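You operate a simulated robot arm through the tools that you are given. There is no shell and no other tool. Be economical: measure what you need, move in short steps, check, and stop when the job is done.

The job below is to be done with a simulated two-armed robot. You get a single attempt, and the scene is never put back.

Task
Pick up the orange notebook with one hand, pass it to the other hand and put it on the upper shelf of the wrap bench. Put the teal thick marker from the top of the green table in the sets tray and the purple thick marker on the top of the red shelf. Fetch the white strip and set it on the middle shelf under the stapler. Shut the drawer of the paste-up desk. Take the tile from the top of the green chest and leave it on the clear end of the green work bench. Push the market drawer shut. Any order will do. Set down upright: thick marker.

The check looks at the end state, three seconds after you hand in, the way a careful person would. Anything else that was tipped, shoved, dropped, spilled or broken makes it a failure.

Robot
Two 7-joint arms with fingered hands on one trunk, on a base that drives. Base frame: it is fixed to the floor where the robot stands at the start and does not move with it; the origin is under the middle of the robot, x ahead of it, y to its left, z up; the surface under the hand at the start is at about z = 0.9. Units: m, rad, N and s.
The left shoulder is at the start at [0.075, 0.17, 1.187], the right one opposite. With the tool pointing down near the work surface each hand reaches from about 0.34 to 0.78 m from the robot's upright axis, wherever it stands, measured 20 degrees to its own side. Places, roughly: clear end of the green work bench [-5.1, -0.2, 0.9]; drawer of the paste-up desk [-4.7, 1.6, 0.7]; market drawer [-1.7, 3, 0.6]; middle shelf under the stapler [-5.1, -0.5, 0.5]; orange notebook (10x2x15 cm) [0.7, -0.1, 1]; sets tray (32x23 cm) [-2.02, -8.08, 0.78]; thick marker [-3, -6.25, 0.75]; tile [-2, 3.5, 1]; top of the red shelf [-5.2, -3, 0.7]; upper shelf of the wrap bench [0.6, 0.1, 0.4]; white strip (15x3x4 cm) [-5.2, 1.7, 0.8]. Payload 4 kg a hand.
The tool frame of a hand sits at the grasp point between the pads (the TCP): z along the fingers, y along the line on which they close. The tips reach 0.026 m beyond it. The gripper opens to 0.132 m. The gripper's body begins 0.073 m behind the TCP. The gripper is a hand of 4 fingers: y runs from the thumb to the fingers, the wrist lies at [0, 0, -0.224] in the tool frame.
Orientation is that of the tool frame in the base frame, as a unit quaternion [w, x, y, z]. With the fingers straight down and closing along the base's y, the tool's x points along the base's -x, its y along +y and its z along -z.

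Tools
- The arms move only by the tool jog_arm. It takes "left_rows", "right_rows" or both (then of equal length, played together; a hand with none holds still); each is a list that holds one entry, the list of rows, each a list of 6 numbers: the turn, a rotation vector about the base's x, y, z in units of 6 degrees (1.0 is 6 degrees), then the shift along the base's x, y, z in units of 30 mm (1.0 is 30 mm). In form: [[[rx, ry, rz, tx, ty, tz], ...]]. A call has 1 to 12 rows; each row shifts and turns the commanded pose from where the row before left it. A call with a number of a shift or a turn outside -1 to 1 is refused whole. Each row takes 0.2 s and may step no farther than 0.05 m and 0.15 rad from the row before; otherwise, the whole call is refused. Where a pose cannot be reached the arm comes as near as it can. A force on the tool above 40 N (or 10 N above the force at the start of the call, whichever is more), or a blocked arm, ends the call early, and 0.2 s more pass. In this call time passes only in rows, and 0.2 s behind the last. The reply holds the time, the measured pose of the TCP, the force on the tool along the base axes, the opening and the grip force, in the units named above and with some noise, with the torque about the TCP (base axes, N m) and any sound that the robot's microphone picked up, and new pictures: "show" is both (left out), scene, wrist or none (wrist: the cameras of the hands that moved).
- Cameras (640 x 400 px; columns grow to the right, rows downward): "scene" is now at [0.1571, 0.0237, 1.3706]; the picture's right is [0.27, -0.96, 0.00], its down [-0.63, -0.18, -0.75] and it looks along [0.72, 0.20, -0.66] (base axes); focal length 214 px, centre (320, 200). "left" rides on the left gripper at [-0.073, 0.006, -0.094] in its tool frame; the picture's right is [-0.08, -1.00, 0.00], its down [0.79, -0.06, -0.62] and it looks along [0.61, -0.05, 0.79] (tool axes); focal length 230 px, centre (320, 200). "right" rides on the right gripper at [0.073, 0.006, -0.094] in its tool frame; the picture's right is [-0.08, 1.00, 0.00], its down [-0.78, -0.06, -0.62] and it looks along [-0.61, -0.05, 0.79] (tool axes); focal length 230 px, centre (320, 200). There is no depth. A picture from a camera that has moved, and an enlarged one, comes with that camera's place and axes in the base frame and with its lens. The place of the scene camera against the robot may be out by one fixed shift of up to 0.018 m in any direction.
- raise_lower(by): slides the trunk up (or, below 0, down) by that many m; the arms and the scene camera ride with it, the base frame stays. It gives what a move gives, with no picture.
- steer(legs): drives the robot by 1 to 6 legs, each [ahead, left, turn to the left] in m, m and rad, along the robot's own axes; the way and the turn of a leg run together, so that a leg with both is an arc; at most 1.5 m and 3.142 rad a leg. The arms and the cameras ride along, it lands a little off, and it stops where it bumps. It gives what a move gives, and a new picture of the scene camera.
- curl_fingers(finger1, finger2, finger3, thumb_bend, hand): sets how far each is bent, from 0 (flat) to 100 (curled in); at 30 the hand is open as for a grip, at 70 the pads meet at the TCP. One left out holds its place. A second passes; each finger stops where it meets its share of the squeeze, and holds until it gets a number again. It is the only way to open and close the hand. It gives what a move gives, with no picture; readings hold the bend of each and the force on the fingers (four entries, about 0 where the hand has none), thumb and palm.
- turn_head(pan, tilt): turns the head with the scene camera to pan (to the left, within 1.396 rad either way) and tilt (down, from -0.506 to 1.204), counted from straight ahead of the robot. It gives what a move gives, and a new picture of the scene camera.
- inspect(camera, box): a new picture of the part [left, top, right, bottom] of that camera's present view, enlarged. It takes no simulated time.
- hand_in(): hands the job in; it is judged then, once.

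Go step by step. Nothing tells you exact positions but the pictures and the camera data: compare them with the known pose of the tool, close in by small moves and look again before you grip or let go. The budget is 196 turns and 260 pictures, counting those below and the enlarged ones. Unless the task says otherwise, let go and move clear before handing in, and close with one line.

The tools are called by a JSON object that holds its "api" and its "payload". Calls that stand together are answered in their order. jog_arm: Moves the arms, as the interface text tells. Its arguments: {"type":"object","properties":{"left_rows":{"type":"array","items":{"type":"array","items":{"type":"array","items":{"type":"number"}}}},"right_rows":{"type":"array","items":{"type":"array","items":{"type":"array","items":{"type":"number"}}}},"show":{"type":"string","enum":["both","scene","wrist","none"]}},"required":[]} The other tools are called the same way: raise_lower (by) slides the trunk up or down; curl_fingers (finger1, finger2, finger3, thumb_bend, hand) moves the fingers one by one; steer (legs) drives the base; turn_head (pan, tilt) turns the head that bears the scene camera; inspect (camera, box) takes an enlarged picture of a part of a camera's view; hand_in () hands the job in.

At the start:

```text
clock: 0.0
left_position: [0.5127, 0.3601, 1.2107]
left_orientation: [0.0, 0.001, 1.0, 0.0]
left_force: [0.5, 0.0, 0.3]
left_moment: [-0.01, 0.01, 0.0]
left_opening: 0.1317
left_grip_force: 0.0
left_shape: jaw
left_bend: [30.0, 30.0, 30.0, 30.0]
left_finger forces: [0.1, 0.0, 0.0, 0.0, 0.1, 0.1]
right_position: [0.546, -0.1604, 1.1332]
right_orientation: [0.001, -0.001, 1.0, 0.001]
right_force: [-0.3, 0.5, 0.2]
right_moment: [-0.02, -0.03, 0.0]
right_opening: 0.132
right_grip_force: 0.0
right_shape: jaw
right_bend: [30.0, 30.0, 30.0, 30.0]
right_finger forces: [0.0, 0.1, 0.0, 0.1, 0.0, 0.0]
trunk travel left (down, up): [-0.2, 0.151]
robot x, y, heading: [-0.0014, -0.0044, -0.001]
head pan, tilt: [0.272, 0.719]
```

scene: 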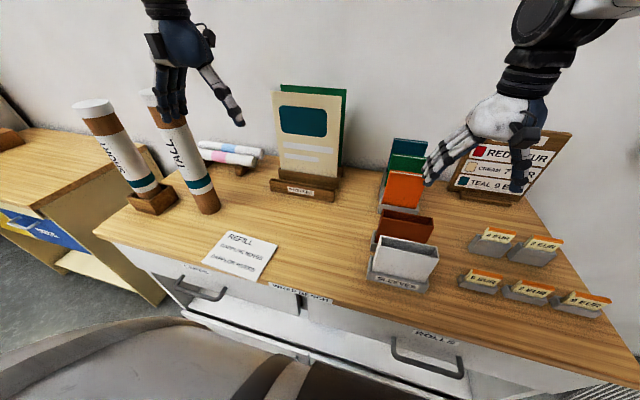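
right: 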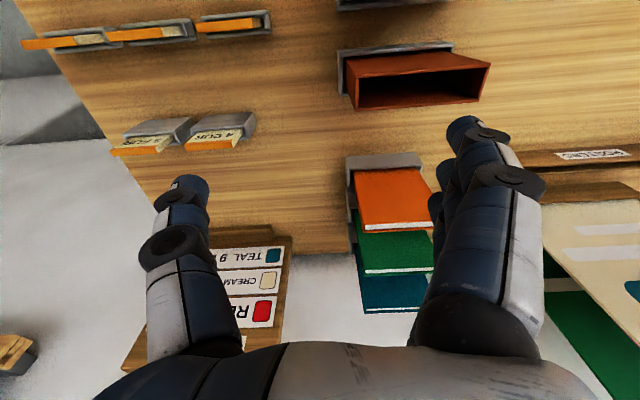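
left: 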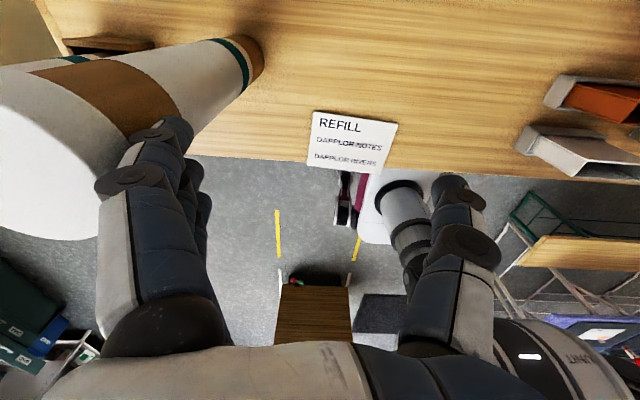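

I see the wrap bench ahead, with the orange notebook standing in a slotted rack near the right hand. I'll look closer first.

{"api": "inspect", "payload": {"camera": "right", "box": [320, 130, 480, 330]}}

{"api": "inspect", "payload": {"camera": "scene", "box": [340, 120, 480, 300]}}

```text
2.00 times, centred on (400, 230) of right
camera zoom: at [0.4737, -0.1544, 1.226], right [0.08, 1.0, 0.0], down [0.78, -0.06, 0.62], along [0.61, -0.05, -0.79], focal length 460 px, centre (160, 140)
```

zoom: 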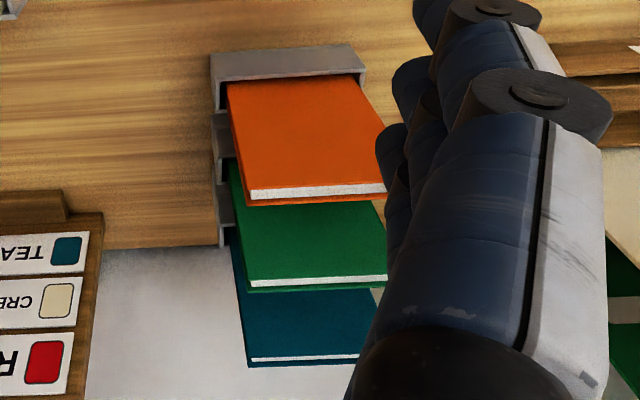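

```text
2.22 times, centred on (410, 210) of scene
camera zoom: at [0.1571, 0.0237, 1.3706], right [0.27, -0.96, 0.0], down [-0.63, -0.18, -0.75], along [0.72, 0.2, -0.66], focal length 477 px, centre (120, 178)
```

zoom: 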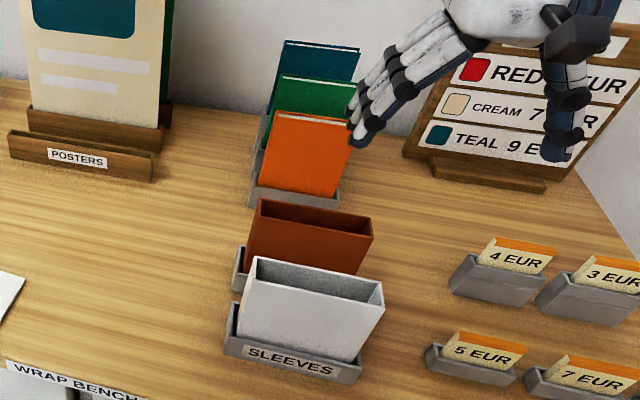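

The notebook leans back about 30° with roughly 5 cm of free gap behind it, so I'll grip it across its thickness from above. First I turn the right hand 90° high above it, then tilt.

{"api": "jog_arm", "payload": {"right_rows": [[[0, 0, -1, 0, 0, 0.5], [0, 0, -1, 0, 0, 0.5], [0, 0, -1, 0, 0.3, 0.5], [0, 0, -1, 0, 0.3, 0], [0, 0, -1, 0, 0.3, 0], [0, 0, -1, 0, 0.3, 0], [0, 0, -1, 0, 0.3, 0], [0, 0, -1, 0, 0.3, 0], [0, 0, -1, 0, 0.3, 0], [0, 0, -1, 0, 0.3, 0], [0, 0, -1, 0, 0.3, 0], [0, 0, -1, 0, 0.3, 0]]], "show": "none"}}

{"api": "jog_arm", "payload": {"right_rows": [[[0, 0, -1, 0.3, 0, 0], [0, 0, -1, 0.3, 0, 0], [0, 0, -1, 0.3, 0, 0], [0, 1, 0, 0.3, 0, 0], [0, 1, 0, 0.3, 0, 0], [0, 1, 0, 0.3, 0, 0], [0, 1, 0, 0, 0, 0]]], "show": "both"}}

{"api": "curl_fingers", "payload": {"hand": "right", "finger1": 48, "finger2": 48, "finger3": 48, "thumb_bend": 48}}

```text
clock: 2.6
left_position: [0.5122, 0.3608, 1.2114]
left_orientation: [0.001, 0.0, 1.0, -0.001]
left_force: [0.3, -0.2, 1.1]
left_moment: [-0.01, -0.01, -0.01]
left_opening: 0.1321
left_grip_force: 0.1
left_shape: jaw
left_bend: [30.0, 30.0, 30.0, 30.0]
left_finger forces: [0.0, 0.0, 0.1, 0.0, 0.0, 0.0]
right_position: [0.5451, -0.0694, 1.1783]
right_orientation: [0.0, 0.588, 0.809, 0.0]
right_force: [0.4, 0.1, 0.6]
right_moment: [-0.01, -0.01, 0.01]
right_opening: 0.132
right_grip_force: 0.0
right_shape: jaw
right_bend: [30.0, 30.0, 30.0, 30.0]
right_finger forces: [0.0, 0.0, 0.0, 0.1, 0.0, 0.0]
trunk travel left (down, up): [-0.2, 0.151]
robot x, y, heading: [0.0012, -0.0005, 0.002]
head pan, tilt: [0.272, 0.719]
```

```text
clock: 4.2
left_position: [0.5115, 0.3615, 1.2109]
left_orientation: [0.0, 0.0, 1.0, 0.0]
left_force: [0.3, -0.4, 0.7]
left_moment: [0.02, -0.04, -0.03]
left_opening: 0.1316
left_grip_force: 0.1
left_shape: jaw
left_bend: [30.0, 30.0, 30.0, 30.0]
left_finger forces: [0.0, 0.0, 0.0, 0.1, 0.0, 0.1]
right_position: [0.5983, -0.0707, 1.1778]
right_orientation: [-0.129, 0.696, 0.694, -0.129]
right_force: [0.7, 0.9, -0.4]
right_moment: [0.01, -0.03, 0.01]
right_opening: 0.1319
right_grip_force: 0.1
right_shape: jaw
right_bend: [30.0, 30.0, 30.0, 30.0]
right_finger forces: [0.0, 0.0, 0.0, 0.1, 0.1, 0.0]
right hand out of reach, approached as far as the arm can: row 7
trunk travel left (down, up): [-0.2, 0.151]
robot x, y, heading: [0.0017, -0.0024, -0.001]
head pan, tilt: [0.272, 0.719]
camera scene: at [0.1563, 0.0236, 1.3708], right [0.27, -0.96, 0.0], down [-0.63, -0.18, -0.75], along [0.73, 0.2, -0.66], focal length 214 px, centre (320, 200)
camera right: at [0.6377, 0.0019, 1.2627], right [0.93, -0.08, -0.36], down [0.16, -0.79, 0.6], along [-0.33, -0.61, -0.72], focal length 230 px, centre (320, 200)
```

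scene: 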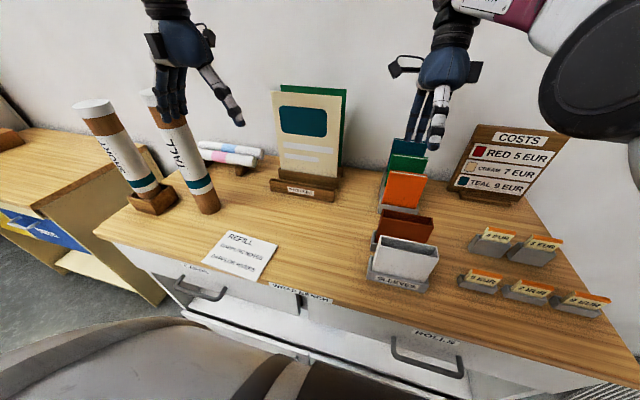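
right: 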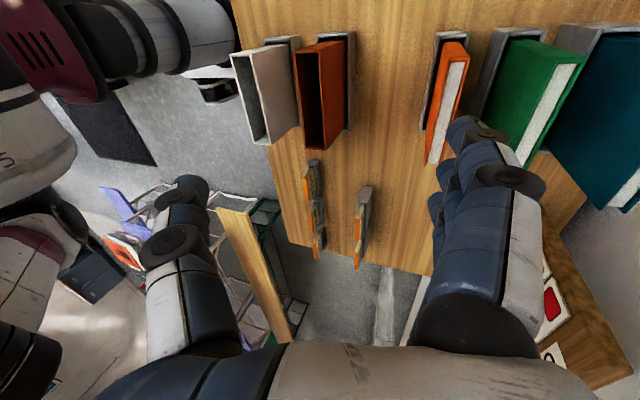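

```text
clock: 5.2
left_position: [0.5131, 0.3602, 1.2121]
left_orientation: [0.001, -0.001, 1.0, 0.0]
left_force: [1.1, 0.5, 0.4]
left_moment: [-0.01, 0.02, -0.02]
left_opening: 0.1321
left_grip_force: 0.0
left_shape: jaw
left_bend: [30.0, 30.0, 30.0, 30.0]
left_finger forces: [0.0, 0.0, 0.0, 0.2, 0.0, 0.0]
right_position: [0.5992, -0.0697, 1.1762]
right_orientation: [-0.128, 0.696, 0.696, -0.127]
right_force: [0.2, -0.5, -0.1]
right_moment: [0.02, 0.02, 0.0]
right_opening: 0.0783
right_grip_force: 0.0
right_shape: fingers
right_bend: [48.0, 48.0, 48.0, 48.0]
right_finger forces: [0.0, 0.1, 0.0, 0.0, 0.1, 0.0]
trunk travel left (down, up): [-0.2, 0.151]
robot x, y, heading: [-0.002, 0.0018, 0.005]
head pan, tilt: [0.272, 0.719]
```

The hand is above and in front of the notebook, tilted about 20°. I'll enlarge the wrist view to measure the notebook's top edge.

{"api": "inspect", "payload": {"camera": "right", "box": [380, 20, 540, 120]}}

{"api": "inspect", "payload": {"camera": "scene", "box": [360, 90, 480, 230]}}

```text
4.00 times, centred on (460, 70) of right
camera zoom: at [0.6383, 0.0025, 1.2626], right [0.93, -0.08, -0.35], down [0.16, -0.79, 0.6], along [-0.32, -0.61, -0.72], focal length 920 px, centre (-240, 720)
```

zoom: 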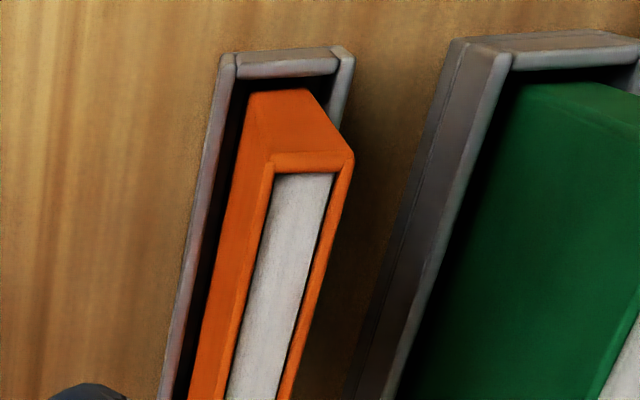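

```text
2.86 times, centred on (420, 160) of scene
camera zoom: at [0.157, 0.0237, 1.3706], right [0.27, -0.96, 0.0], down [-0.63, -0.18, -0.75], along [0.72, 0.2, -0.66], focal length 613 px, centre (34, 314)
```

zoom: 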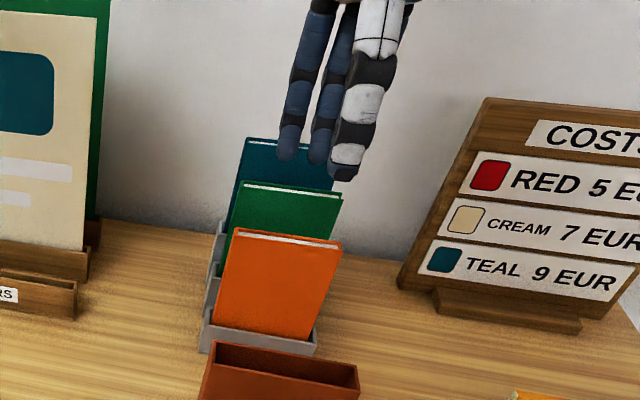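

Triangulating gives the notebook's top at about z 1.05, x 0.655–0.675 and y −0.02…−0.12, and it stands nearly vertical. I'll undo the tilt, narrow the fingers and come above it.

{"api": "curl_fingers", "payload": {"hand": "right", "finger1": 54, "finger2": 54, "finger3": 54, "thumb_bend": 54}}

{"api": "jog_arm", "payload": {"right_rows": [[[0, -1, 0, 0.5, 0, 0], [0, -1, 0, 0.5, 0, 0], [0, -1, 0, 0.5, 0, 0], [0, -0.5, 0, 0.5, -0.1, -0.5], [0, 0, 0, 0, 0, -1], [0, 0, 0, 0, 0, -0.8]]], "show": "both"}}

```text
clock: 6.2
left_position: [0.5131, 0.3606, 1.2111]
left_orientation: [-0.001, 0.0, 1.0, 0.0]
left_force: [0.5, 0.0, 0.2]
left_moment: [0.01, 0.01, 0.02]
left_opening: 0.1319
left_grip_force: 0.1
left_shape: jaw
left_bend: [30.0, 30.0, 30.0, 30.0]
left_finger forces: [0.0, 0.1, 0.1, 0.0, 0.0, 0.0]
right_position: [0.5991, -0.07, 1.1776]
right_orientation: [-0.128, 0.695, 0.696, -0.127]
right_force: [0.5, 0.4, 0.0]
right_moment: [0.01, 0.0, -0.01]
right_opening: 0.0586
right_grip_force: 0.1
right_shape: fingers
right_bend: [54.0, 54.0, 54.0, 54.0]
right_finger forces: [0.0, 0.0, 0.0, 0.0, 0.0, 0.1]
trunk travel left (down, up): [-0.2, 0.151]
robot x, y, heading: [-0.0024, -0.0, -0.003]
head pan, tilt: [0.272, 0.719]
```

```text
clock: 7.6
left_position: [0.5129, 0.361, 1.2113]
left_orientation: [0.0, 0.001, 1.0, 0.0]
left_force: [0.5, -0.7, -0.1]
left_moment: [-0.04, 0.03, -0.05]
left_opening: 0.1318
left_grip_force: 0.2
left_shape: jaw
left_bend: [30.0, 30.0, 30.0, 30.0]
left_finger forces: [0.0, 0.1, 0.2, 0.0, 0.0, 0.0]
right_position: [0.6604, -0.073, 1.1092]
right_orientation: [0.001, 0.708, 0.706, 0.002]
right_force: [0.2, 0.5, 0.1]
right_moment: [0.0, 0.0, 0.01]
right_opening: 0.0584
right_grip_force: 0.0
right_shape: fingers
right_bend: [54.0, 54.0, 54.0, 54.0]
right_finger forces: [0.0, 0.1, 0.0, 0.1, 0.1, 0.0]
trunk travel left (down, up): [-0.2, 0.151]
robot x, y, heading: [-0.0018, -0.0025, -0.002]
head pan, tilt: [0.272, 0.719]
camera scene: at [0.1575, 0.0236, 1.3705], right [0.27, -0.96, 0.0], down [-0.63, -0.18, -0.75], along [0.72, 0.2, -0.66], focal length 214 px, centre (320, 200)
camera right: at [0.6668, -0.0004, 1.2018], right [1.0, -0.08, 0.0], down [-0.06, -0.79, 0.62], along [-0.04, -0.61, -0.79], focal length 230 px, centre (320, 200)
```

scene: 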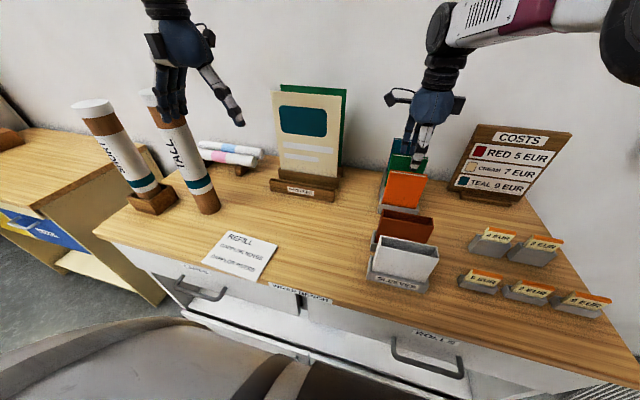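
right: 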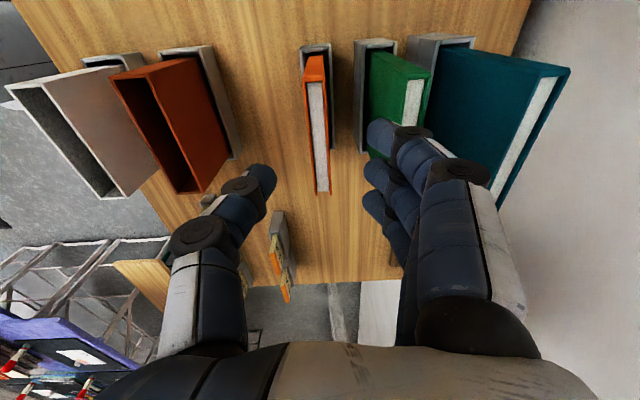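

The thumb and fingers straddle the orange notebook and clear the green one. I'll descend with the fingers around the top edge.

{"api": "jog_arm", "payload": {"right_rows": [[[0, 0, 0, 0.1, -0.1, -1], [0, 0, 0, 0, -0.1, -1], [0, 0, 0, 0, 0, -1]]], "show": "both"}}

```text
clock: 8.4
left_position: [0.5129, 0.3597, 1.2108]
left_orientation: [0.0, 0.0, 1.0, 0.0]
left_force: [0.6, 0.5, 0.2]
left_moment: [-0.01, 0.02, 0.01]
left_opening: 0.132
left_grip_force: 0.0
left_shape: jaw
left_bend: [30.0, 30.0, 30.0, 30.0]
left_finger forces: [0.0, 0.0, 0.0, 0.0, 0.0, 0.0]
right_position: [0.6647, -0.0799, 1.0178]
right_orientation: [0.0, 0.708, 0.707, 0.003]
right_force: [-0.2, 0.5, 0.8]
right_moment: [0.02, 0.05, -0.01]
right_opening: 0.0584
right_grip_force: 0.0
right_shape: fingers
right_bend: [54.0, 54.0, 54.0, 54.0]
right_finger forces: [0.0, 0.0, 0.0, 0.1, 0.0, 0.0]
trunk travel left (down, up): [-0.2, 0.151]
robot x, y, heading: [-0.0019, -0.0023, -0.003]
head pan, tilt: [0.272, 0.719]
camera scene: at [0.1578, 0.0237, 1.3704], right [0.27, -0.96, 0.0], down [-0.63, -0.18, -0.75], along [0.72, 0.2, -0.66], focal length 214 px, centre (320, 200)
camera right: at [0.6705, -0.007, 1.1107], right [1.0, -0.08, 0.0], down [-0.06, -0.79, 0.62], along [-0.04, -0.61, -0.79], focal length 230 px, centre (320, 200)
```

scene: 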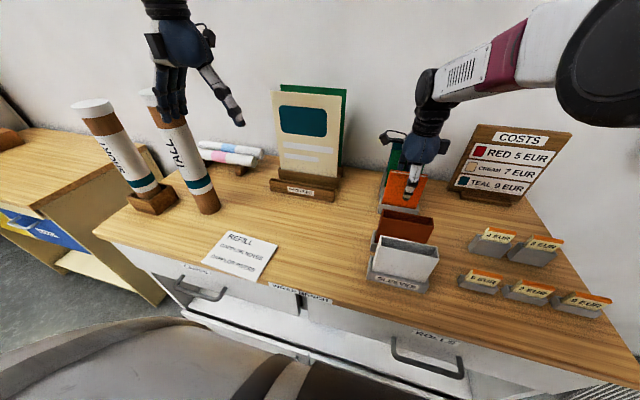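
right: 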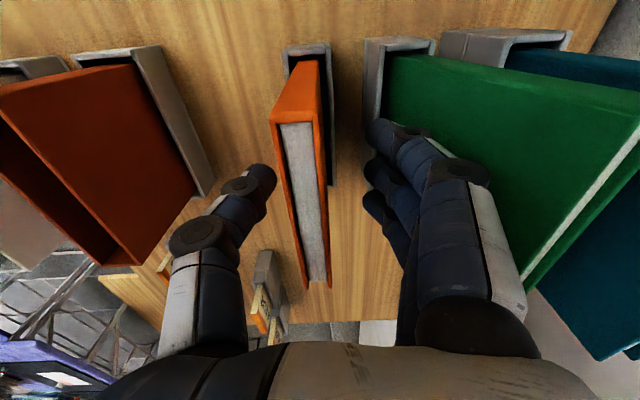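

The notebook is between thumb and fingers, with its top at about z 1.035. I'll go down a bit more, close, and lift.

{"api": "jog_arm", "payload": {"right_rows": [[[0, 0, 0, -0.1, 0, -0.5]]], "show": "none"}}

{"api": "curl_fingers", "payload": {"hand": "right", "finger1": 78, "finger2": 78, "finger3": 78, "thumb_bend": 78}}

{"api": "jog_arm", "payload": {"right_rows": [[[0, 0, 0, 0, 0, 0.5], [0, 0, 0, 0, 0, 0.7], [0, 0, 0, 0, 0, 0.7], [0, 0, 0, 0, 0, 0.7], [0, 0, 0, 0, 0, 0.7]]], "show": "both"}}

```text
clock: 8.8
left_position: [0.5134, 0.3602, 1.2118]
left_orientation: [0.0, 0.0, 1.0, 0.0]
left_force: [1.2, -0.4, -0.5]
left_moment: [-0.01, -0.02, 0.0]
left_opening: 0.1317
left_grip_force: 0.0
left_shape: jaw
left_bend: [30.0, 30.0, 30.0, 30.0]
left_finger forces: [0.0, 0.0, 0.0, 0.0, 0.1, 0.0]
right_position: [0.6622, -0.0791, 1.0033]
right_orientation: [0.002, 0.707, 0.707, 0.001]
right_force: [0.4, 0.3, -0.2]
right_moment: [-0.01, 0.03, 0.01]
right_opening: 0.0582
right_grip_force: 0.1
right_shape: fingers
right_bend: [54.0, 54.0, 54.0, 54.0]
right_finger forces: [0.0, 0.0, 0.1, 0.0, 0.0, 0.1]
trunk travel left (down, up): [-0.2, 0.151]
robot x, y, heading: [-0.0003, 0.0035, 0.007]
head pan, tilt: [0.272, 0.719]
```

```text
clock: 9.8
left_position: [0.5123, 0.36, 1.2104]
left_orientation: [0.0, 0.0, 1.0, 0.0]
left_force: [0.0, 0.2, -0.6]
left_moment: [0.01, 0.02, 0.01]
left_opening: 0.1316
left_grip_force: 0.0
left_shape: jaw
left_bend: [30.0, 30.0, 30.0, 30.0]
left_finger forces: [0.1, 0.0, 0.0, 0.0, 0.1, 0.0]
right_position: [0.6609, -0.0787, 1.0037]
right_orientation: [0.001, 0.707, 0.707, 0.002]
right_force: [-0.9, -0.2, -0.6]
right_moment: [0.0, 0.11, 0.01]
right_opening: 0.0206
right_grip_force: 20.4
right_shape: fingers
right_bend: [72.0, 72.0, 72.0, 68.0]
right_finger forces: [6.6, 6.7, 6.8, 0.1, 21.4, 0.0]
trunk travel left (down, up): [-0.2, 0.151]
robot x, y, heading: [0.003, -0.0007, -0.0]
head pan, tilt: [0.272, 0.719]
```

```text
clock: 11.0
left_position: [0.513, 0.361, 1.211]
left_orientation: [-0.001, 0.001, 1.0, 0.0]
left_force: [0.1, -0.3, -0.6]
left_moment: [0.02, -0.02, 0.01]
left_opening: 0.1315
left_grip_force: 0.0
left_shape: jaw
left_bend: [30.0, 30.0, 30.0, 30.0]
left_finger forces: [0.0, 0.0, 0.0, 0.1, 0.0, 0.0]
right_position: [0.6606, -0.0784, 1.1031]
right_orientation: [0.001, 0.707, 0.707, 0.002]
right_force: [-0.7, 0.6, -1.4]
right_moment: [-0.06, -0.01, -0.01]
right_opening: 0.0207
right_grip_force: 21.6
right_shape: fingers
right_bend: [72.0, 72.0, 73.0, 68.0]
right_finger forces: [7.0, 7.1, 7.1, 0.0, 21.4, 0.0]
trunk travel left (down, up): [-0.2, 0.151]
robot x, y, heading: [-0.0002, 0.0016, 0.003]
head pan, tilt: [0.272, 0.719]
camera scene: at [0.1569, 0.0237, 1.3706], right [0.27, -0.96, 0.0], down [-0.63, -0.18, -0.75], along [0.72, 0.2, -0.66], focal length 214 px, centre (320, 200)
camera right: at [0.6663, -0.0065, 1.1964], right [1.0, -0.08, 0.0], down [-0.06, -0.79, 0.62], along [-0.04, -0.61, -0.79], focal length 230 px, centre (320, 200)
```

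scene: 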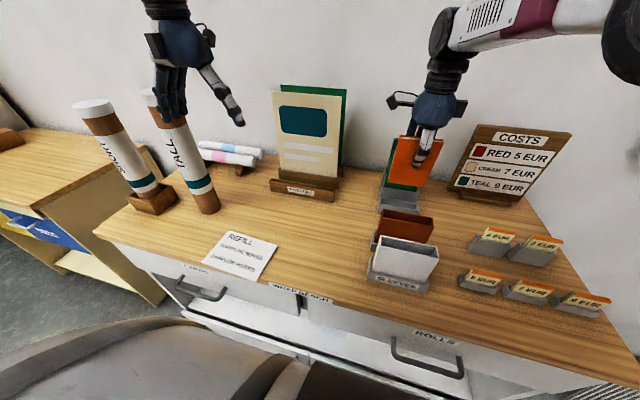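
right: 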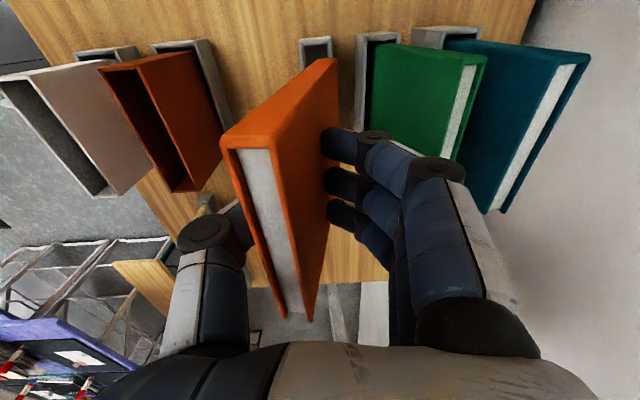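

The notebook is held well. I'll lift it clear, back the robot off and look at the bench shelves.

{"api": "jog_arm", "payload": {"right_rows": [[[0, 0, 0, 0, 0, 1], [0, 0, 0, 0, 0, 1], [0, 0, 0, 0, 0, 1], [0, 0, 0, -1, 0, 0], [0, 0, 0, -1, 0, 0], [0, 0, 0, -1, 0, 0], [0, 0, 0, -1, 0, 0], [0, 0, 0, -1, 0, 0]]], "show": "none"}}

{"api": "steer", "payload": {"legs": [[-0.7, 0, 0]]}}

{"api": "turn_head", "payload": {"pan": 0.1, "tilt": 0.85}}

```text
clock: 12.8
left_position: [0.511, 0.3609, 1.2111]
left_orientation: [0.001, 0.0, 1.0, -0.001]
left_force: [0.1, -0.7, 0.0]
left_moment: [-0.03, -0.01, 0.0]
left_opening: 0.1317
left_grip_force: 0.1
left_shape: jaw
left_bend: [30.0, 30.0, 30.0, 30.0]
left_finger forces: [0.1, 0.0, 0.1, 0.0, 0.1, 0.0]
right_position: [0.5106, -0.0779, 1.1934]
right_orientation: [0.001, 0.707, 0.707, 0.001]
right_force: [0.8, 0.4, -0.6]
right_moment: [-0.01, 0.0, -0.01]
right_opening: 0.0203
right_grip_force: 21.3
right_shape: fingers
right_bend: [73.0, 73.0, 73.0, 68.0]
right_finger forces: [6.9, 7.0, 7.0, 0.0, 21.1, 0.0]
trunk travel left (down, up): [-0.2, 0.151]
robot x, y, heading: [-0.0023, -0.0003, -0.004]
head pan, tilt: [0.272, 0.719]
```

```text
clock: 16.6
left_position: [-0.1885, 0.3615, 1.2115]
left_orientation: [0.0, 0.0, 1.0, 0.0]
left_force: [0.6, 0.1, -0.3]
left_moment: [-0.04, -0.02, 0.01]
left_opening: 0.132
left_grip_force: 0.1
left_shape: jaw
left_bend: [30.0, 30.0, 30.0, 30.0]
left_finger forces: [0.0, 0.0, 0.0, 0.0, 0.0, 0.0]
right_position: [-0.1912, -0.0777, 1.1942]
right_orientation: [0.001, 0.706, 0.708, 0.002]
right_force: [0.7, -0.2, -1.5]
right_moment: [-0.04, -0.01, 0.01]
right_opening: 0.0206
right_grip_force: 21.3
right_shape: fingers
right_bend: [73.0, 73.0, 73.0, 68.0]
right_finger forces: [7.0, 7.0, 7.0, 0.0, 21.1, 0.0]
trunk travel left (down, up): [-0.2, 0.151]
robot x, y, heading: [-0.7044, 0.0002, 0.005]
head pan, tilt: [0.272, 0.719]
camera scene: at [-0.5439, 0.0232, 1.3706], right [0.27, -0.96, 0.0], down [-0.63, -0.18, -0.75], along [0.72, 0.2, -0.66], focal length 214 px, centre (320, 200)
```

scene: 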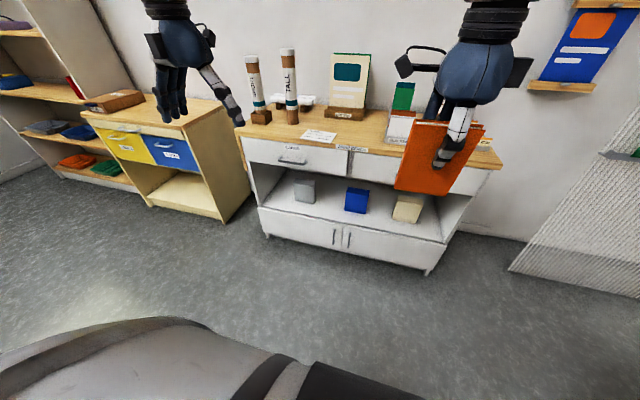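

```text
clock: 17.4
left_position: [-0.1894, 0.3611, 1.2107]
left_orientation: [-0.001, -0.001, 1.0, 0.0]
left_force: [0.1, 0.0, -0.6]
left_moment: [0.01, 0.0, 0.02]
left_opening: 0.1318
left_grip_force: 0.0
left_shape: jaw
left_bend: [30.0, 30.0, 30.0, 30.0]
left_finger forces: [0.0, 0.0, 0.0, 0.0, 0.1, 0.0]
right_position: [-0.1898, -0.0788, 1.1938]
right_orientation: [0.001, 0.706, 0.708, 0.002]
right_force: [0.0, -0.3, -2.0]
right_moment: [0.0, 0.03, -0.03]
right_opening: 0.0204
right_grip_force: 21.2
right_shape: fingers
right_bend: [73.0, 73.0, 73.0, 68.0]
right_finger forces: [6.8, 7.0, 7.0, 0.0, 21.1, 0.1]
trunk travel left (down, up): [-0.2, 0.151]
robot x, y, heading: [-0.7019, -0.0033, 0.003]
head pan, tilt: [0.099, 0.85]
camera scene: at [-0.5468, 0.0084, 1.3599], right [0.1, -0.99, 0.0], down [-0.75, -0.08, -0.66], along [0.66, 0.07, -0.75], focal length 214 px, centre (320, 200)
```

scene: 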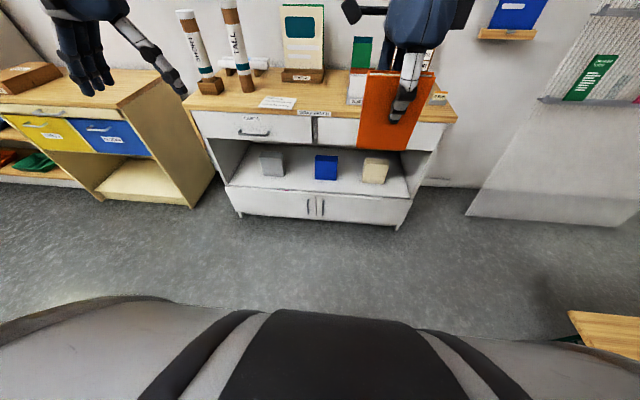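

The upper shelf at z≈0.4 holds three small boxes. I'll zoom in to find free space.

{"api": "inspect", "payload": {"camera": "scene", "box": [180, 80, 480, 240]}}

```text
2.13 times, centred on (330, 160) of scene
camera zoom: at [-0.5468, 0.0084, 1.3599], right [0.1, -0.99, 0.0], down [-0.75, -0.08, -0.66], along [0.66, 0.07, -0.75], focal length 458 px, centre (299, 285)
```

zoom: 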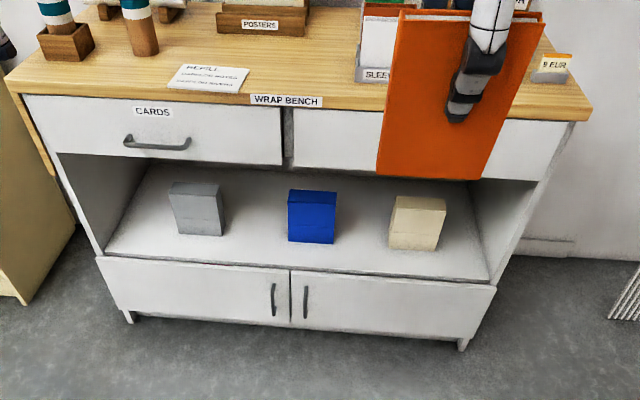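

The shelf has free room between the grey and blue boxes (around y 0.25). For the hand-over, I'll turn the right hand to point forward with the notebook flat, and the left hand to point across it.

{"api": "jog_arm", "payload": {"right_rows": [[[0, -1, 0, 0, -0.1, 0], [0, -1, 0, 0, -0.1, 0], [0, -1, 0, 0, -0.1, 0], [0, -1, 0, 0, -0.1, 0], [0, -1, 0, 0, -0.1, 0], [0, -1, 0, 0, -0.1, 0], [0, -1, 0, 0, -0.1, 0], [0, -1, 0, 0, -0.1, 0], [0, -1, 0, 0, -0.1, 0], [0, -1, 0, 0, -0.1, 0], [0, -1, 0, 0, -0.1, 0], [0, -1, 0, 0, -0.1, 0]]], "left_rows": [[[-1, 0, 0, 0, 0, 0], [-1, 0, 0, 0, 0, 0], [-1, 0, 0, 0, 0, 0], [-1, 0, 0, 0, 0, 0], [-1, 0, 0, 0, 0, 0], [-1, 0, 0, 0, 0, 0], [-1, 0, 0, 0, 0, 0], [-1, 0, 0, 0, 0, 0], [-1, 0, 0, 0, 0, 0], [-1, 0, 0, 0, 0, 0], [-1, 0, 0, 0, 0, 0], [-1, 0, 0, 0, 0, 0]]], "show": "none"}}

{"api": "jog_arm", "payload": {"right_rows": [[[0, -1, 0, 0, 0, 0], [0, -1, 0, 0, 0, 0], [0, -1, 0, 0, 0, 0]]], "left_rows": [[[-1, 0, 0, 0, 0, 0], [-1, 0, 0, 0, 0, 0], [-1, 0, 0, 0, 0, 0]]], "show": "both"}}

```text
clock: 20.0
left_position: [-0.1891, 0.3612, 1.2115]
left_orientation: [-0.001, -0.002, 0.809, -0.588]
left_force: [-0.2, 0.2, 0.5]
left_moment: [-0.01, -0.01, -0.02]
left_opening: 0.1318
left_grip_force: 0.0
left_shape: jaw
left_bend: [30.0, 30.0, 30.0, 30.0]
left_finger forces: [0.0, 0.0, 0.0, 0.0, 0.0, 0.0]
right_position: [-0.1888, -0.1137, 1.1935]
right_orientation: [0.418, 0.57, 0.571, 0.417]
right_force: [0.8, 0.7, -1.2]
right_moment: [0.0, 0.03, 0.0]
right_opening: 0.0201
right_grip_force: 20.9
right_shape: fingers
right_bend: [73.0, 73.0, 73.0, 68.0]
right_finger forces: [6.7, 6.8, 6.9, 0.0, 21.5, 0.0]
trunk travel left (down, up): [-0.2, 0.151]
robot x, y, heading: [-0.7022, -0.0053, 0.003]
head pan, tilt: [0.099, 0.85]
```

```text
clock: 20.8
left_position: [-0.1883, 0.3624, 1.21]
left_orientation: [0.001, 0.001, -0.707, 0.708]
left_force: [-0.9, -0.3, 0.0]
left_moment: [0.0, -0.06, 0.01]
left_opening: 0.132
left_grip_force: 0.0
left_shape: jaw
left_bend: [30.0, 30.0, 30.0, 30.0]
left_finger forces: [0.0, 0.0, 0.0, 0.0, 0.0, 0.0]
right_position: [-0.1746, -0.104, 1.196]
right_orientation: [0.501, 0.498, 0.5, 0.501]
right_force: [-0.6, -1.0, -1.6]
right_moment: [0.01, 0.02, -0.01]
right_opening: 0.0206
right_grip_force: 21.2
right_shape: fingers
right_bend: [73.0, 73.0, 73.0, 68.0]
right_finger forces: [6.7, 6.7, 6.8, 0.0, 21.5, 0.0]
right hand out of reach, approached as far as the arm can: row 1, 2, 3
trunk travel left (down, up): [-0.2, 0.151]
robot x, y, heading: [-0.7021, -0.0005, -0.002]
head pan, tilt: [0.099, 0.85]
camera scene: at [-0.546, 0.0094, 1.3597], right [0.1, -0.99, 0.0], down [-0.75, -0.08, -0.66], along [0.66, 0.07, -0.75], focal length 214 px, centre (320, 200)
camera right: at [-0.2676, -0.0321, 1.2002], right [0.0, -0.08, 1.0], down [-0.62, -0.79, -0.06], along [0.79, -0.61, -0.04], focal length 230 px, centre (320, 200)
camera left: at [-0.1161, 0.4555, 1.2054], right [0.08, 0.0, 1.0], down [-0.79, 0.62, 0.06], along [-0.61, -0.79, 0.05], focal length 230 px, centre (320, 200)
```

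scene: 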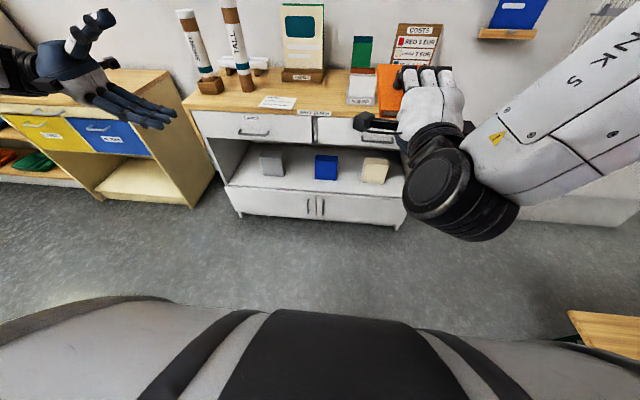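
right: 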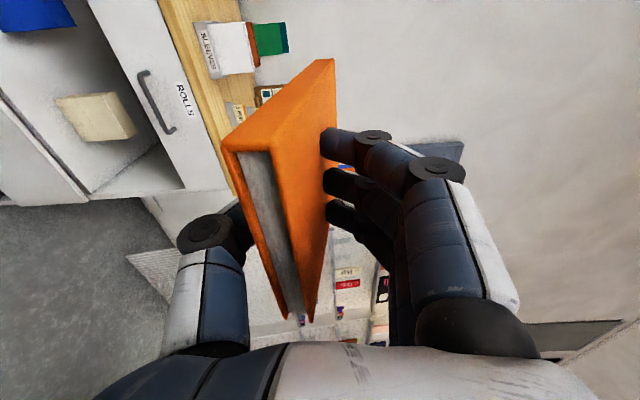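
left: 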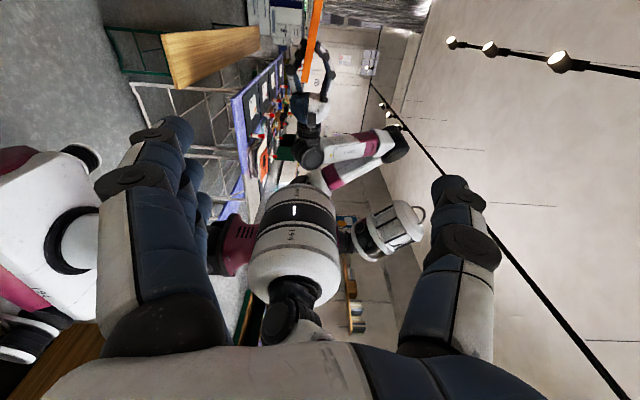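

Both hands are oriented. I'll bring the left hand up to the notebook's left edge, ahead of the right fingers.

{"api": "jog_arm", "payload": {"left_rows": [[[0, 0, 0, 0.6, -1, -0.15], [0, 0, 0, 0.6, -1, -0.15], [0, 0, 0, 0.6, -1, -0.15], [0, 0, 0, 0.6, -1, 0], [0, 0, 0, 0.55, -1, 0], [0, 0, 0, 0, -1, 0], [0, 0, 0, 0, -1, 0], [0, 0, 0, 0, -1, 0], [0, 0, 0, 0, -1, 0], [0, 0, 0, 0, -1, 0], [0, 0, 0, 0, -1, 0], [0, 0, 0, 0, -1, 0]]], "show": "both"}}

```text
clock: 23.4
left_position: [-0.1012, 0.0003, 1.1978]
left_orientation: [-0.001, 0.0, 0.708, -0.706]
left_force: [0.5, 0.1, -0.4]
left_moment: [-0.01, -0.02, -0.01]
left_opening: 0.1322
left_grip_force: 0.1
left_shape: jaw
left_bend: [30.0, 30.0, 30.0, 30.0]
left_finger forces: [0.0, 0.0, 0.0, 0.0, 0.1, 0.1]
right_position: [-0.174, -0.1059, 1.1951]
right_orientation: [0.501, 0.499, 0.499, 0.501]
right_force: [0.0, -0.6, -0.9]
right_moment: [0.01, 0.04, 0.03]
right_opening: 0.0205
right_grip_force: 20.9
right_shape: fingers
right_bend: [73.0, 73.0, 73.0, 68.0]
right_finger forces: [6.7, 6.8, 6.8, 0.0, 21.4, 0.0]
trunk travel left (down, up): [-0.2, 0.151]
robot x, y, heading: [-0.7033, 0.0004, 0.001]
head pan, tilt: [0.099, 0.85]
camera scene: at [-0.5467, 0.0077, 1.3599], right [0.1, -0.99, 0.0], down [-0.75, -0.08, -0.66], along [0.66, 0.07, -0.75], focal length 214 px, centre (320, 200)
camera left: at [-0.0287, 0.0933, 1.1926], right [0.08, 0.0, 1.0], down [-0.78, 0.62, 0.06], along [-0.61, -0.79, 0.05], focal length 230 px, centre (320, 200)
```

scene: 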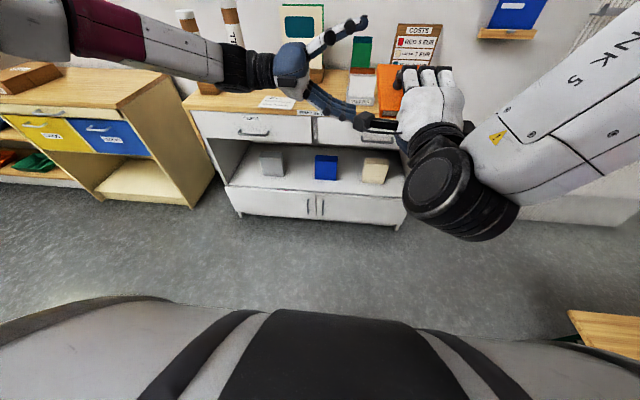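
left: 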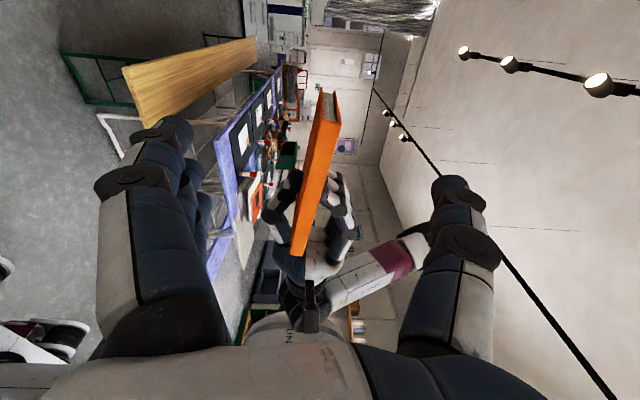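

The notebook lines up centrally between the left fingers. I'll advance 8 cm and close the left hand.

{"api": "jog_arm", "payload": {"left_rows": [[[0, 0, 0, 0.1, -1, 0], [0, 0, 0, 0, -1, 0], [0, 0, 0, 0, -0.75, 0]]], "show": "both"}}

```text
clock: 24.2
left_position: [-0.095, -0.082, 1.1982]
left_orientation: [0.0, 0.0, -0.707, 0.707]
left_force: [0.1, -0.2, -0.5]
left_moment: [0.01, -0.02, 0.01]
left_opening: 0.132
left_grip_force: 0.1
left_shape: jaw
left_bend: [30.0, 30.0, 30.0, 30.0]
left_finger forces: [0.1, 0.0, 0.0, 0.1, 0.0, 0.0]
right_position: [-0.1754, -0.1056, 1.1954]
right_orientation: [0.502, 0.499, 0.5, 0.5]
right_force: [-0.7, -0.7, -1.4]
right_moment: [0.03, 0.03, 0.02]
right_opening: 0.0203
right_grip_force: 21.1
right_shape: fingers
right_bend: [73.0, 73.0, 73.0, 68.0]
right_finger forces: [6.7, 6.8, 6.8, 0.0, 21.5, 0.1]
trunk travel left (down, up): [-0.2, 0.151]
robot x, y, heading: [-0.7034, 0.0003, 0.002]
head pan, tilt: [0.099, 0.85]
camera scene: at [-0.5467, 0.0077, 1.3599], right [0.1, -0.99, 0.0], down [-0.75, -0.08, -0.66], along [0.66, 0.07, -0.75], focal length 214 px, centre (320, 200)
camera left: at [-0.025, 0.0114, 1.1927], right [0.08, 0.0, 1.0], down [-0.79, 0.62, 0.06], along [-0.61, -0.79, 0.05], focal length 230 px, centre (320, 200)
```

scene: 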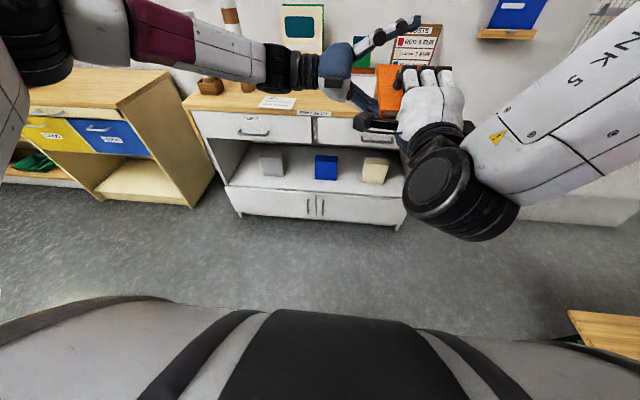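
left: 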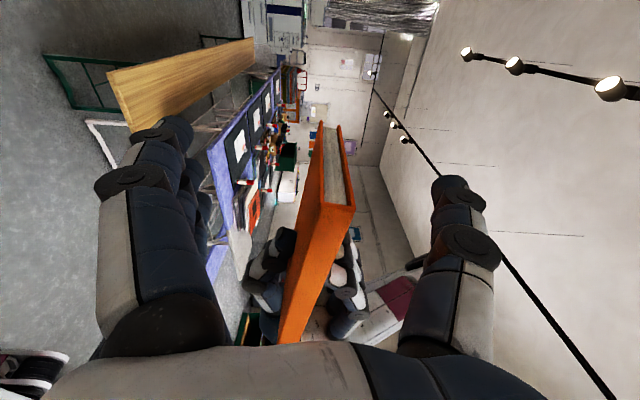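

The edge is inside the left hand's grasp zone. I'll close the left hand, then release the right and withdraw it backward.

{"api": "curl_fingers", "payload": {"hand": "left", "finger1": 78, "finger2": 78, "finger3": 78, "thumb_bend": 78}}

```text
clock: 25.2
left_position: [-0.096, -0.0815, 1.1978]
left_orientation: [-0.001, -0.001, 0.707, -0.707]
left_force: [1.3, -1.4, -0.9]
left_moment: [-0.07, -0.19, 0.0]
left_opening: 0.0178
left_grip_force: 20.7
left_shape: fingers
left_bend: [74.0, 71.0, 69.0, 68.0]
left_finger forces: [6.3, 7.4, 8.5, 0.0, 20.2, 0.0]
right_position: [-0.1752, -0.1058, 1.1957]
right_orientation: [0.501, 0.498, 0.5, 0.501]
right_force: [-0.7, 1.7, 0.3]
right_moment: [0.03, 0.03, 0.19]
right_opening: 0.0204
right_grip_force: 21.2
right_shape: fingers
right_bend: [73.0, 73.0, 73.0, 68.0]
right_finger forces: [8.8, 7.2, 5.8, 0.0, 20.8, 0.0]
trunk travel left (down, up): [-0.2, 0.151]
robot x, y, heading: [-0.7015, -0.0017, 0.004]
head pan, tilt: [0.099, 0.85]
```

{"api": "curl_fingers", "payload": {"hand": "right", "finger1": 45, "finger2": 45, "finger3": 45, "thumb_bend": 45}}

{"api": "jog_arm", "payload": {"right_rows": [[[0, 0, 0, -0.7, 0, 0], [0, 0, 0, -1, 0, 0], [0, 0, 0, -1, 0, 0], [0, 0, 0, -0.3, -1, 0], [0, 0, 0, 0, -1, 0], [0, 0, 0, 0, -1, 0], [0, 0, 0, 0, -1, 0]]], "show": "scene"}}

```text
clock: 26.2
left_position: [-0.0966, -0.0814, 1.1968]
left_orientation: [0.0, 0.0, 0.707, -0.707]
left_force: [0.0, 0.5, -1.5]
left_moment: [0.02, -0.06, 0.01]
left_opening: 0.0178
left_grip_force: 20.1
left_shape: fingers
left_bend: [74.0, 72.0, 70.0, 68.0]
left_finger forces: [6.3, 7.6, 6.8, 0.1, 20.0, 0.0]
right_position: [-0.1756, -0.1046, 1.1948]
right_orientation: [0.501, 0.498, 0.5, 0.5]
right_force: [-0.2, -0.5, -0.3]
right_moment: [0.0, 0.0, 0.02]
right_opening: 0.0863
right_grip_force: 0.1
right_shape: fingers
right_bend: [45.0, 45.0, 45.0, 45.0]
right_finger forces: [0.0, 0.1, 0.0, 0.0, 0.0, 0.0]
trunk travel left (down, up): [-0.2, 0.151]
robot x, y, heading: [-0.7047, -0.0006, 0.003]
head pan, tilt: [0.099, 0.85]
```

```text
clock: 27.8
left_position: [-0.0973, -0.082, 1.1985]
left_orientation: [-0.001, -0.001, 0.707, -0.707]
left_force: [0.5, -0.6, -1.5]
left_moment: [0.05, -0.08, 0.02]
left_opening: 0.0174
left_grip_force: 20.8
left_shape: fingers
left_bend: [74.0, 72.0, 70.0, 68.0]
left_finger forces: [6.3, 7.7, 6.7, 0.0, 20.0, 0.0]
right_position: [-0.1552, -0.1471, 1.2018]
right_orientation: [0.501, 0.499, 0.5, 0.5]
right_force: [-0.5, -0.8, -0.2]
right_moment: [-0.01, 0.04, -0.01]
right_opening: 0.0866
right_grip_force: 0.0
right_shape: fingers
right_bend: [45.0, 45.0, 45.0, 45.0]
right_finger forces: [0.1, 0.0, 0.1, 0.0, 0.0, 0.0]
right hand out of reach, approached as far as the arm can: row 1, 2, 3, 4, 5, 6, 7
trunk travel left (down, up): [-0.2, 0.151]
robot x, y, heading: [-0.703, 0.0008, 0.0]
head pan, tilt: [0.099, 0.85]
camera scene: at [-0.547, 0.0076, 1.3599], right [0.1, -0.99, 0.0], down [-0.75, -0.08, -0.66], along [0.66, 0.07, -0.75], focal length 214 px, centre (320, 200)
```

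scene: 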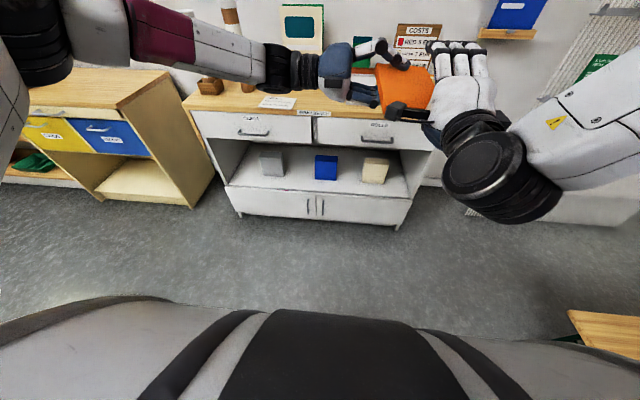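

The right hand can't retract backward in this pose but has slid sideways free of load. I'll carry the notebook away with the left hand (+y) instead.

{"api": "jog_arm", "payload": {"left_rows": [[[0, 0, 0, 0, 0.5, 0], [0, 0, 0, 0, 1, 0], [0, 0, 0, 0, 1, 0], [0, 0, 0, 0, 1, 0], [0, 0, 0, 0, 1, 0], [0, 0, 0, 0, 1, 0], [0, 0, 0, 0, 1, 0], [0, 0, 0, 0, 1, 0], [0, 0, 0, 0, 1, 0]]], "show": "scene"}}

```text
clock: 29.8
left_position: [-0.0973, 0.1751, 1.1979]
left_orientation: [0.0, -0.001, 0.707, -0.707]
left_force: [0.3, -0.3, -1.5]
left_moment: [0.03, -0.07, -0.01]
left_opening: 0.0178
left_grip_force: 20.5
left_shape: fingers
left_bend: [74.0, 72.0, 70.0, 68.0]
left_finger forces: [6.8, 7.8, 6.7, 0.0, 20.1, 0.0]
right_position: [-0.1557, -0.1453, 1.2026]
right_orientation: [0.501, 0.499, 0.499, 0.5]
right_force: [0.8, 0.9, -0.5]
right_moment: [0.0, -0.04, 0.0]
right_opening: 0.0862
right_grip_force: 0.1
right_shape: fingers
right_bend: [45.0, 45.0, 45.0, 45.0]
right_finger forces: [0.0, 0.0, 0.0, 0.0, 0.0, 0.0]
trunk travel left (down, up): [-0.2, 0.151]
robot x, y, heading: [-0.6989, -0.0015, 0.001]
head pan, tilt: [0.099, 0.85]
camera scene: at [-0.547, 0.0089, 1.3599], right [0.1, -0.99, 0.0], down [-0.75, -0.08, -0.66], along [0.66, 0.07, -0.75], focal length 214 px, centre (320, 200)
```

scene: 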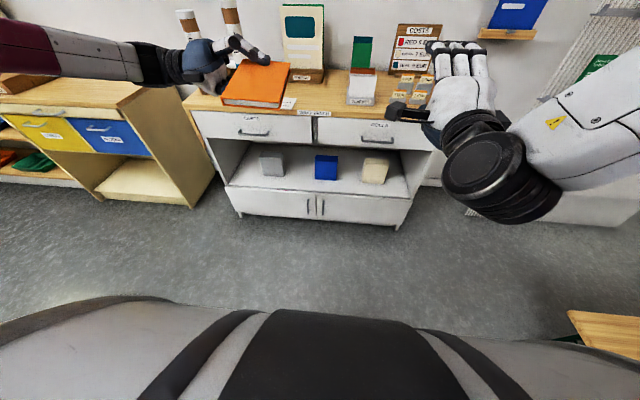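

The notebook is in the left hand. Now I'll turn the left hand to point forward, drop the trunk, and tilt slightly downward.

{"api": "jog_arm", "payload": {"left_rows": [[[0, 0, 1, 0, 0.2, 0], [0, 0, 1, 0, 0.2, 0], [0, 0, 1, 0, 0.2, 0], [0, 0, 1, 0, 0.2, 0], [0, 0, 1, 0, 0.2, 0], [0, 0, 1, 0, 0.2, 0], [0, 0, 1, 0, 0.2, 0], [0, 0, 1, 0, 0.2, 0], [0, 0, 1, 0, 0.2, 0], [0, 0, 1, 0, 0.2, 0], [0, 0, 1, 0, 0.2, 0], [0, 0, 1, 0, 0.2, 0]]], "show": "none"}}

{"api": "raise_lower", "payload": {"by": -0.2}}

{"api": "jog_arm", "payload": {"left_rows": [[[0, 0, 1, 0, 0, -1], [0, 0, 1, 0, 0, -1], [0, 0, 1, 0, 0, -1], [0, 1, 0, 0, 0, -1], [0, 1, 0, 0, 0, -1], [0, 1, 0, 0, 0, -1], [0, 1, 0, 0, 0, -1], [0, 0, 0, 0, 0, -1], [0, 0, 0, 0, 0, -1], [0, 0, 0, 0, 0, -1]]], "show": "both"}}

```text
clock: 32.4
left_position: [-0.0979, 0.2388, 1.2043]
left_orientation: [-0.396, 0.387, -0.579, 0.598]
left_force: [-0.2, -0.5, -1.1]
left_moment: [0.06, -0.01, 0.01]
left_opening: 0.0177
left_grip_force: 19.7
left_shape: fingers
left_bend: [74.0, 72.0, 70.0, 68.0]
left_finger forces: [7.3, 7.0, 6.4, 0.1, 18.8, 0.1]
left hand out of reach, approached as far as the arm can: row 9
right_position: [-0.1558, -0.1472, 1.2023]
right_orientation: [0.501, 0.499, 0.5, 0.5]
right_force: [0.4, 1.5, -0.4]
right_moment: [0.01, -0.01, 0.05]
right_opening: 0.0865
right_grip_force: 0.0
right_shape: fingers
right_bend: [45.0, 45.0, 45.0, 45.0]
right_finger forces: [0.0, 0.1, 0.1, 0.0, 0.0, 0.0]
trunk travel left (down, up): [-0.2, 0.151]
robot x, y, heading: [-0.7018, -0.0024, 0.002]
head pan, tilt: [0.099, 0.85]
```

```text
clock: 34.5
left_position: [-0.0414, 0.2395, 0.8221]
left_orientation: [0.281, -0.491, 0.643, -0.517]
left_force: [-1.0, -0.1, -0.9]
left_moment: [0.07, 0.03, 0.0]
left_opening: 0.0175
left_grip_force: 19.8
left_shape: fingers
left_bend: [74.0, 72.0, 70.0, 68.0]
left_finger forces: [7.6, 6.9, 6.5, 0.0, 19.2, 0.0]
right_position: [-0.0909, -0.1468, 0.7333]
right_orientation: [0.338, 0.621, 0.622, 0.337]
right_force: [-0.1, -0.3, 0.8]
right_moment: [-0.01, 0.02, 0.02]
right_opening: 0.0865
right_grip_force: 0.0
right_shape: fingers
right_bend: [45.0, 45.0, 45.0, 45.0]
right_finger forces: [0.0, 0.0, 0.1, 0.0, 0.1, 0.1]
trunk travel left (down, up): [0.0, 0.351]
robot x, y, heading: [-0.6977, -0.0027, 0.001]
head pan, tilt: [0.099, 0.85]
```

```text
clock: 36.7
left_position: [-0.0224, 0.2807, 0.6223]
left_orientation: [-0.237, 0.692, -0.593, 0.337]
left_force: [-0.6, 0.4, -1.2]
left_moment: [0.05, 0.04, 0.0]
left_opening: 0.0127
left_grip_force: 16.5
left_shape: fingers
left_bend: [76.0, 72.0, 70.0, 69.0]
left_finger forces: [2.7, 9.1, 5.7, 0.1, 15.9, 0.0]
left hand out of reach, approached as far as the arm can: row 5, 6, 7, 8, 9, 10
right_position: [-0.0901, -0.1465, 0.732]
right_orientation: [0.337, 0.621, 0.623, 0.337]
right_force: [-0.3, 0.0, 0.2]
right_moment: [-0.04, 0.0, -0.02]
right_opening: 0.0865
right_grip_force: 0.1
right_shape: fingers
right_bend: [45.0, 45.0, 45.0, 45.0]
right_finger forces: [0.1, 0.0, 0.0, 0.0, 0.0, 0.0]
trunk travel left (down, up): [0.0, 0.351]
robot x, y, heading: [-0.7013, 0.0024, 0.003]
head pan, tilt: [0.099, 0.85]
camera scene: at [-0.3535, 0.0086, 1.1322], right [0.1, -0.99, 0.0], down [-0.75, -0.08, -0.66], along [0.66, 0.07, -0.75], focal length 214 px, centre (320, 200)
camera left: at [-0.1026, 0.3587, 0.6676], right [0.65, 0.26, 0.71], down [-0.37, -0.71, 0.6], along [0.66, -0.65, -0.37], focal length 230 px, centre (320, 200)
```

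scene: 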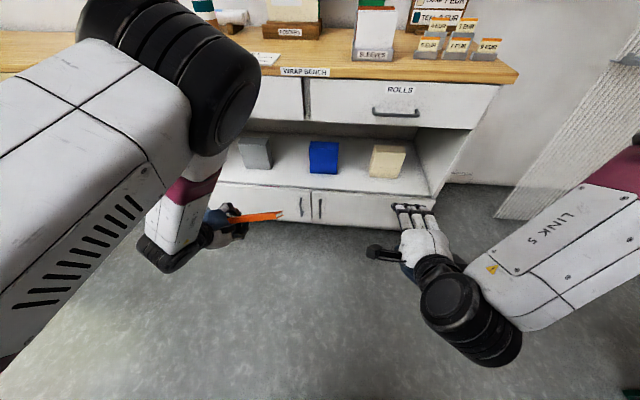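
left: 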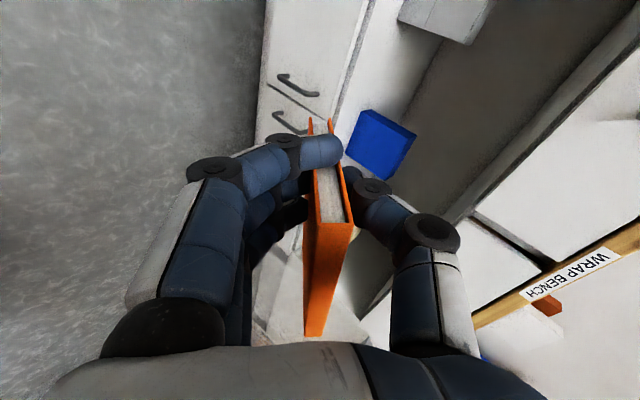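

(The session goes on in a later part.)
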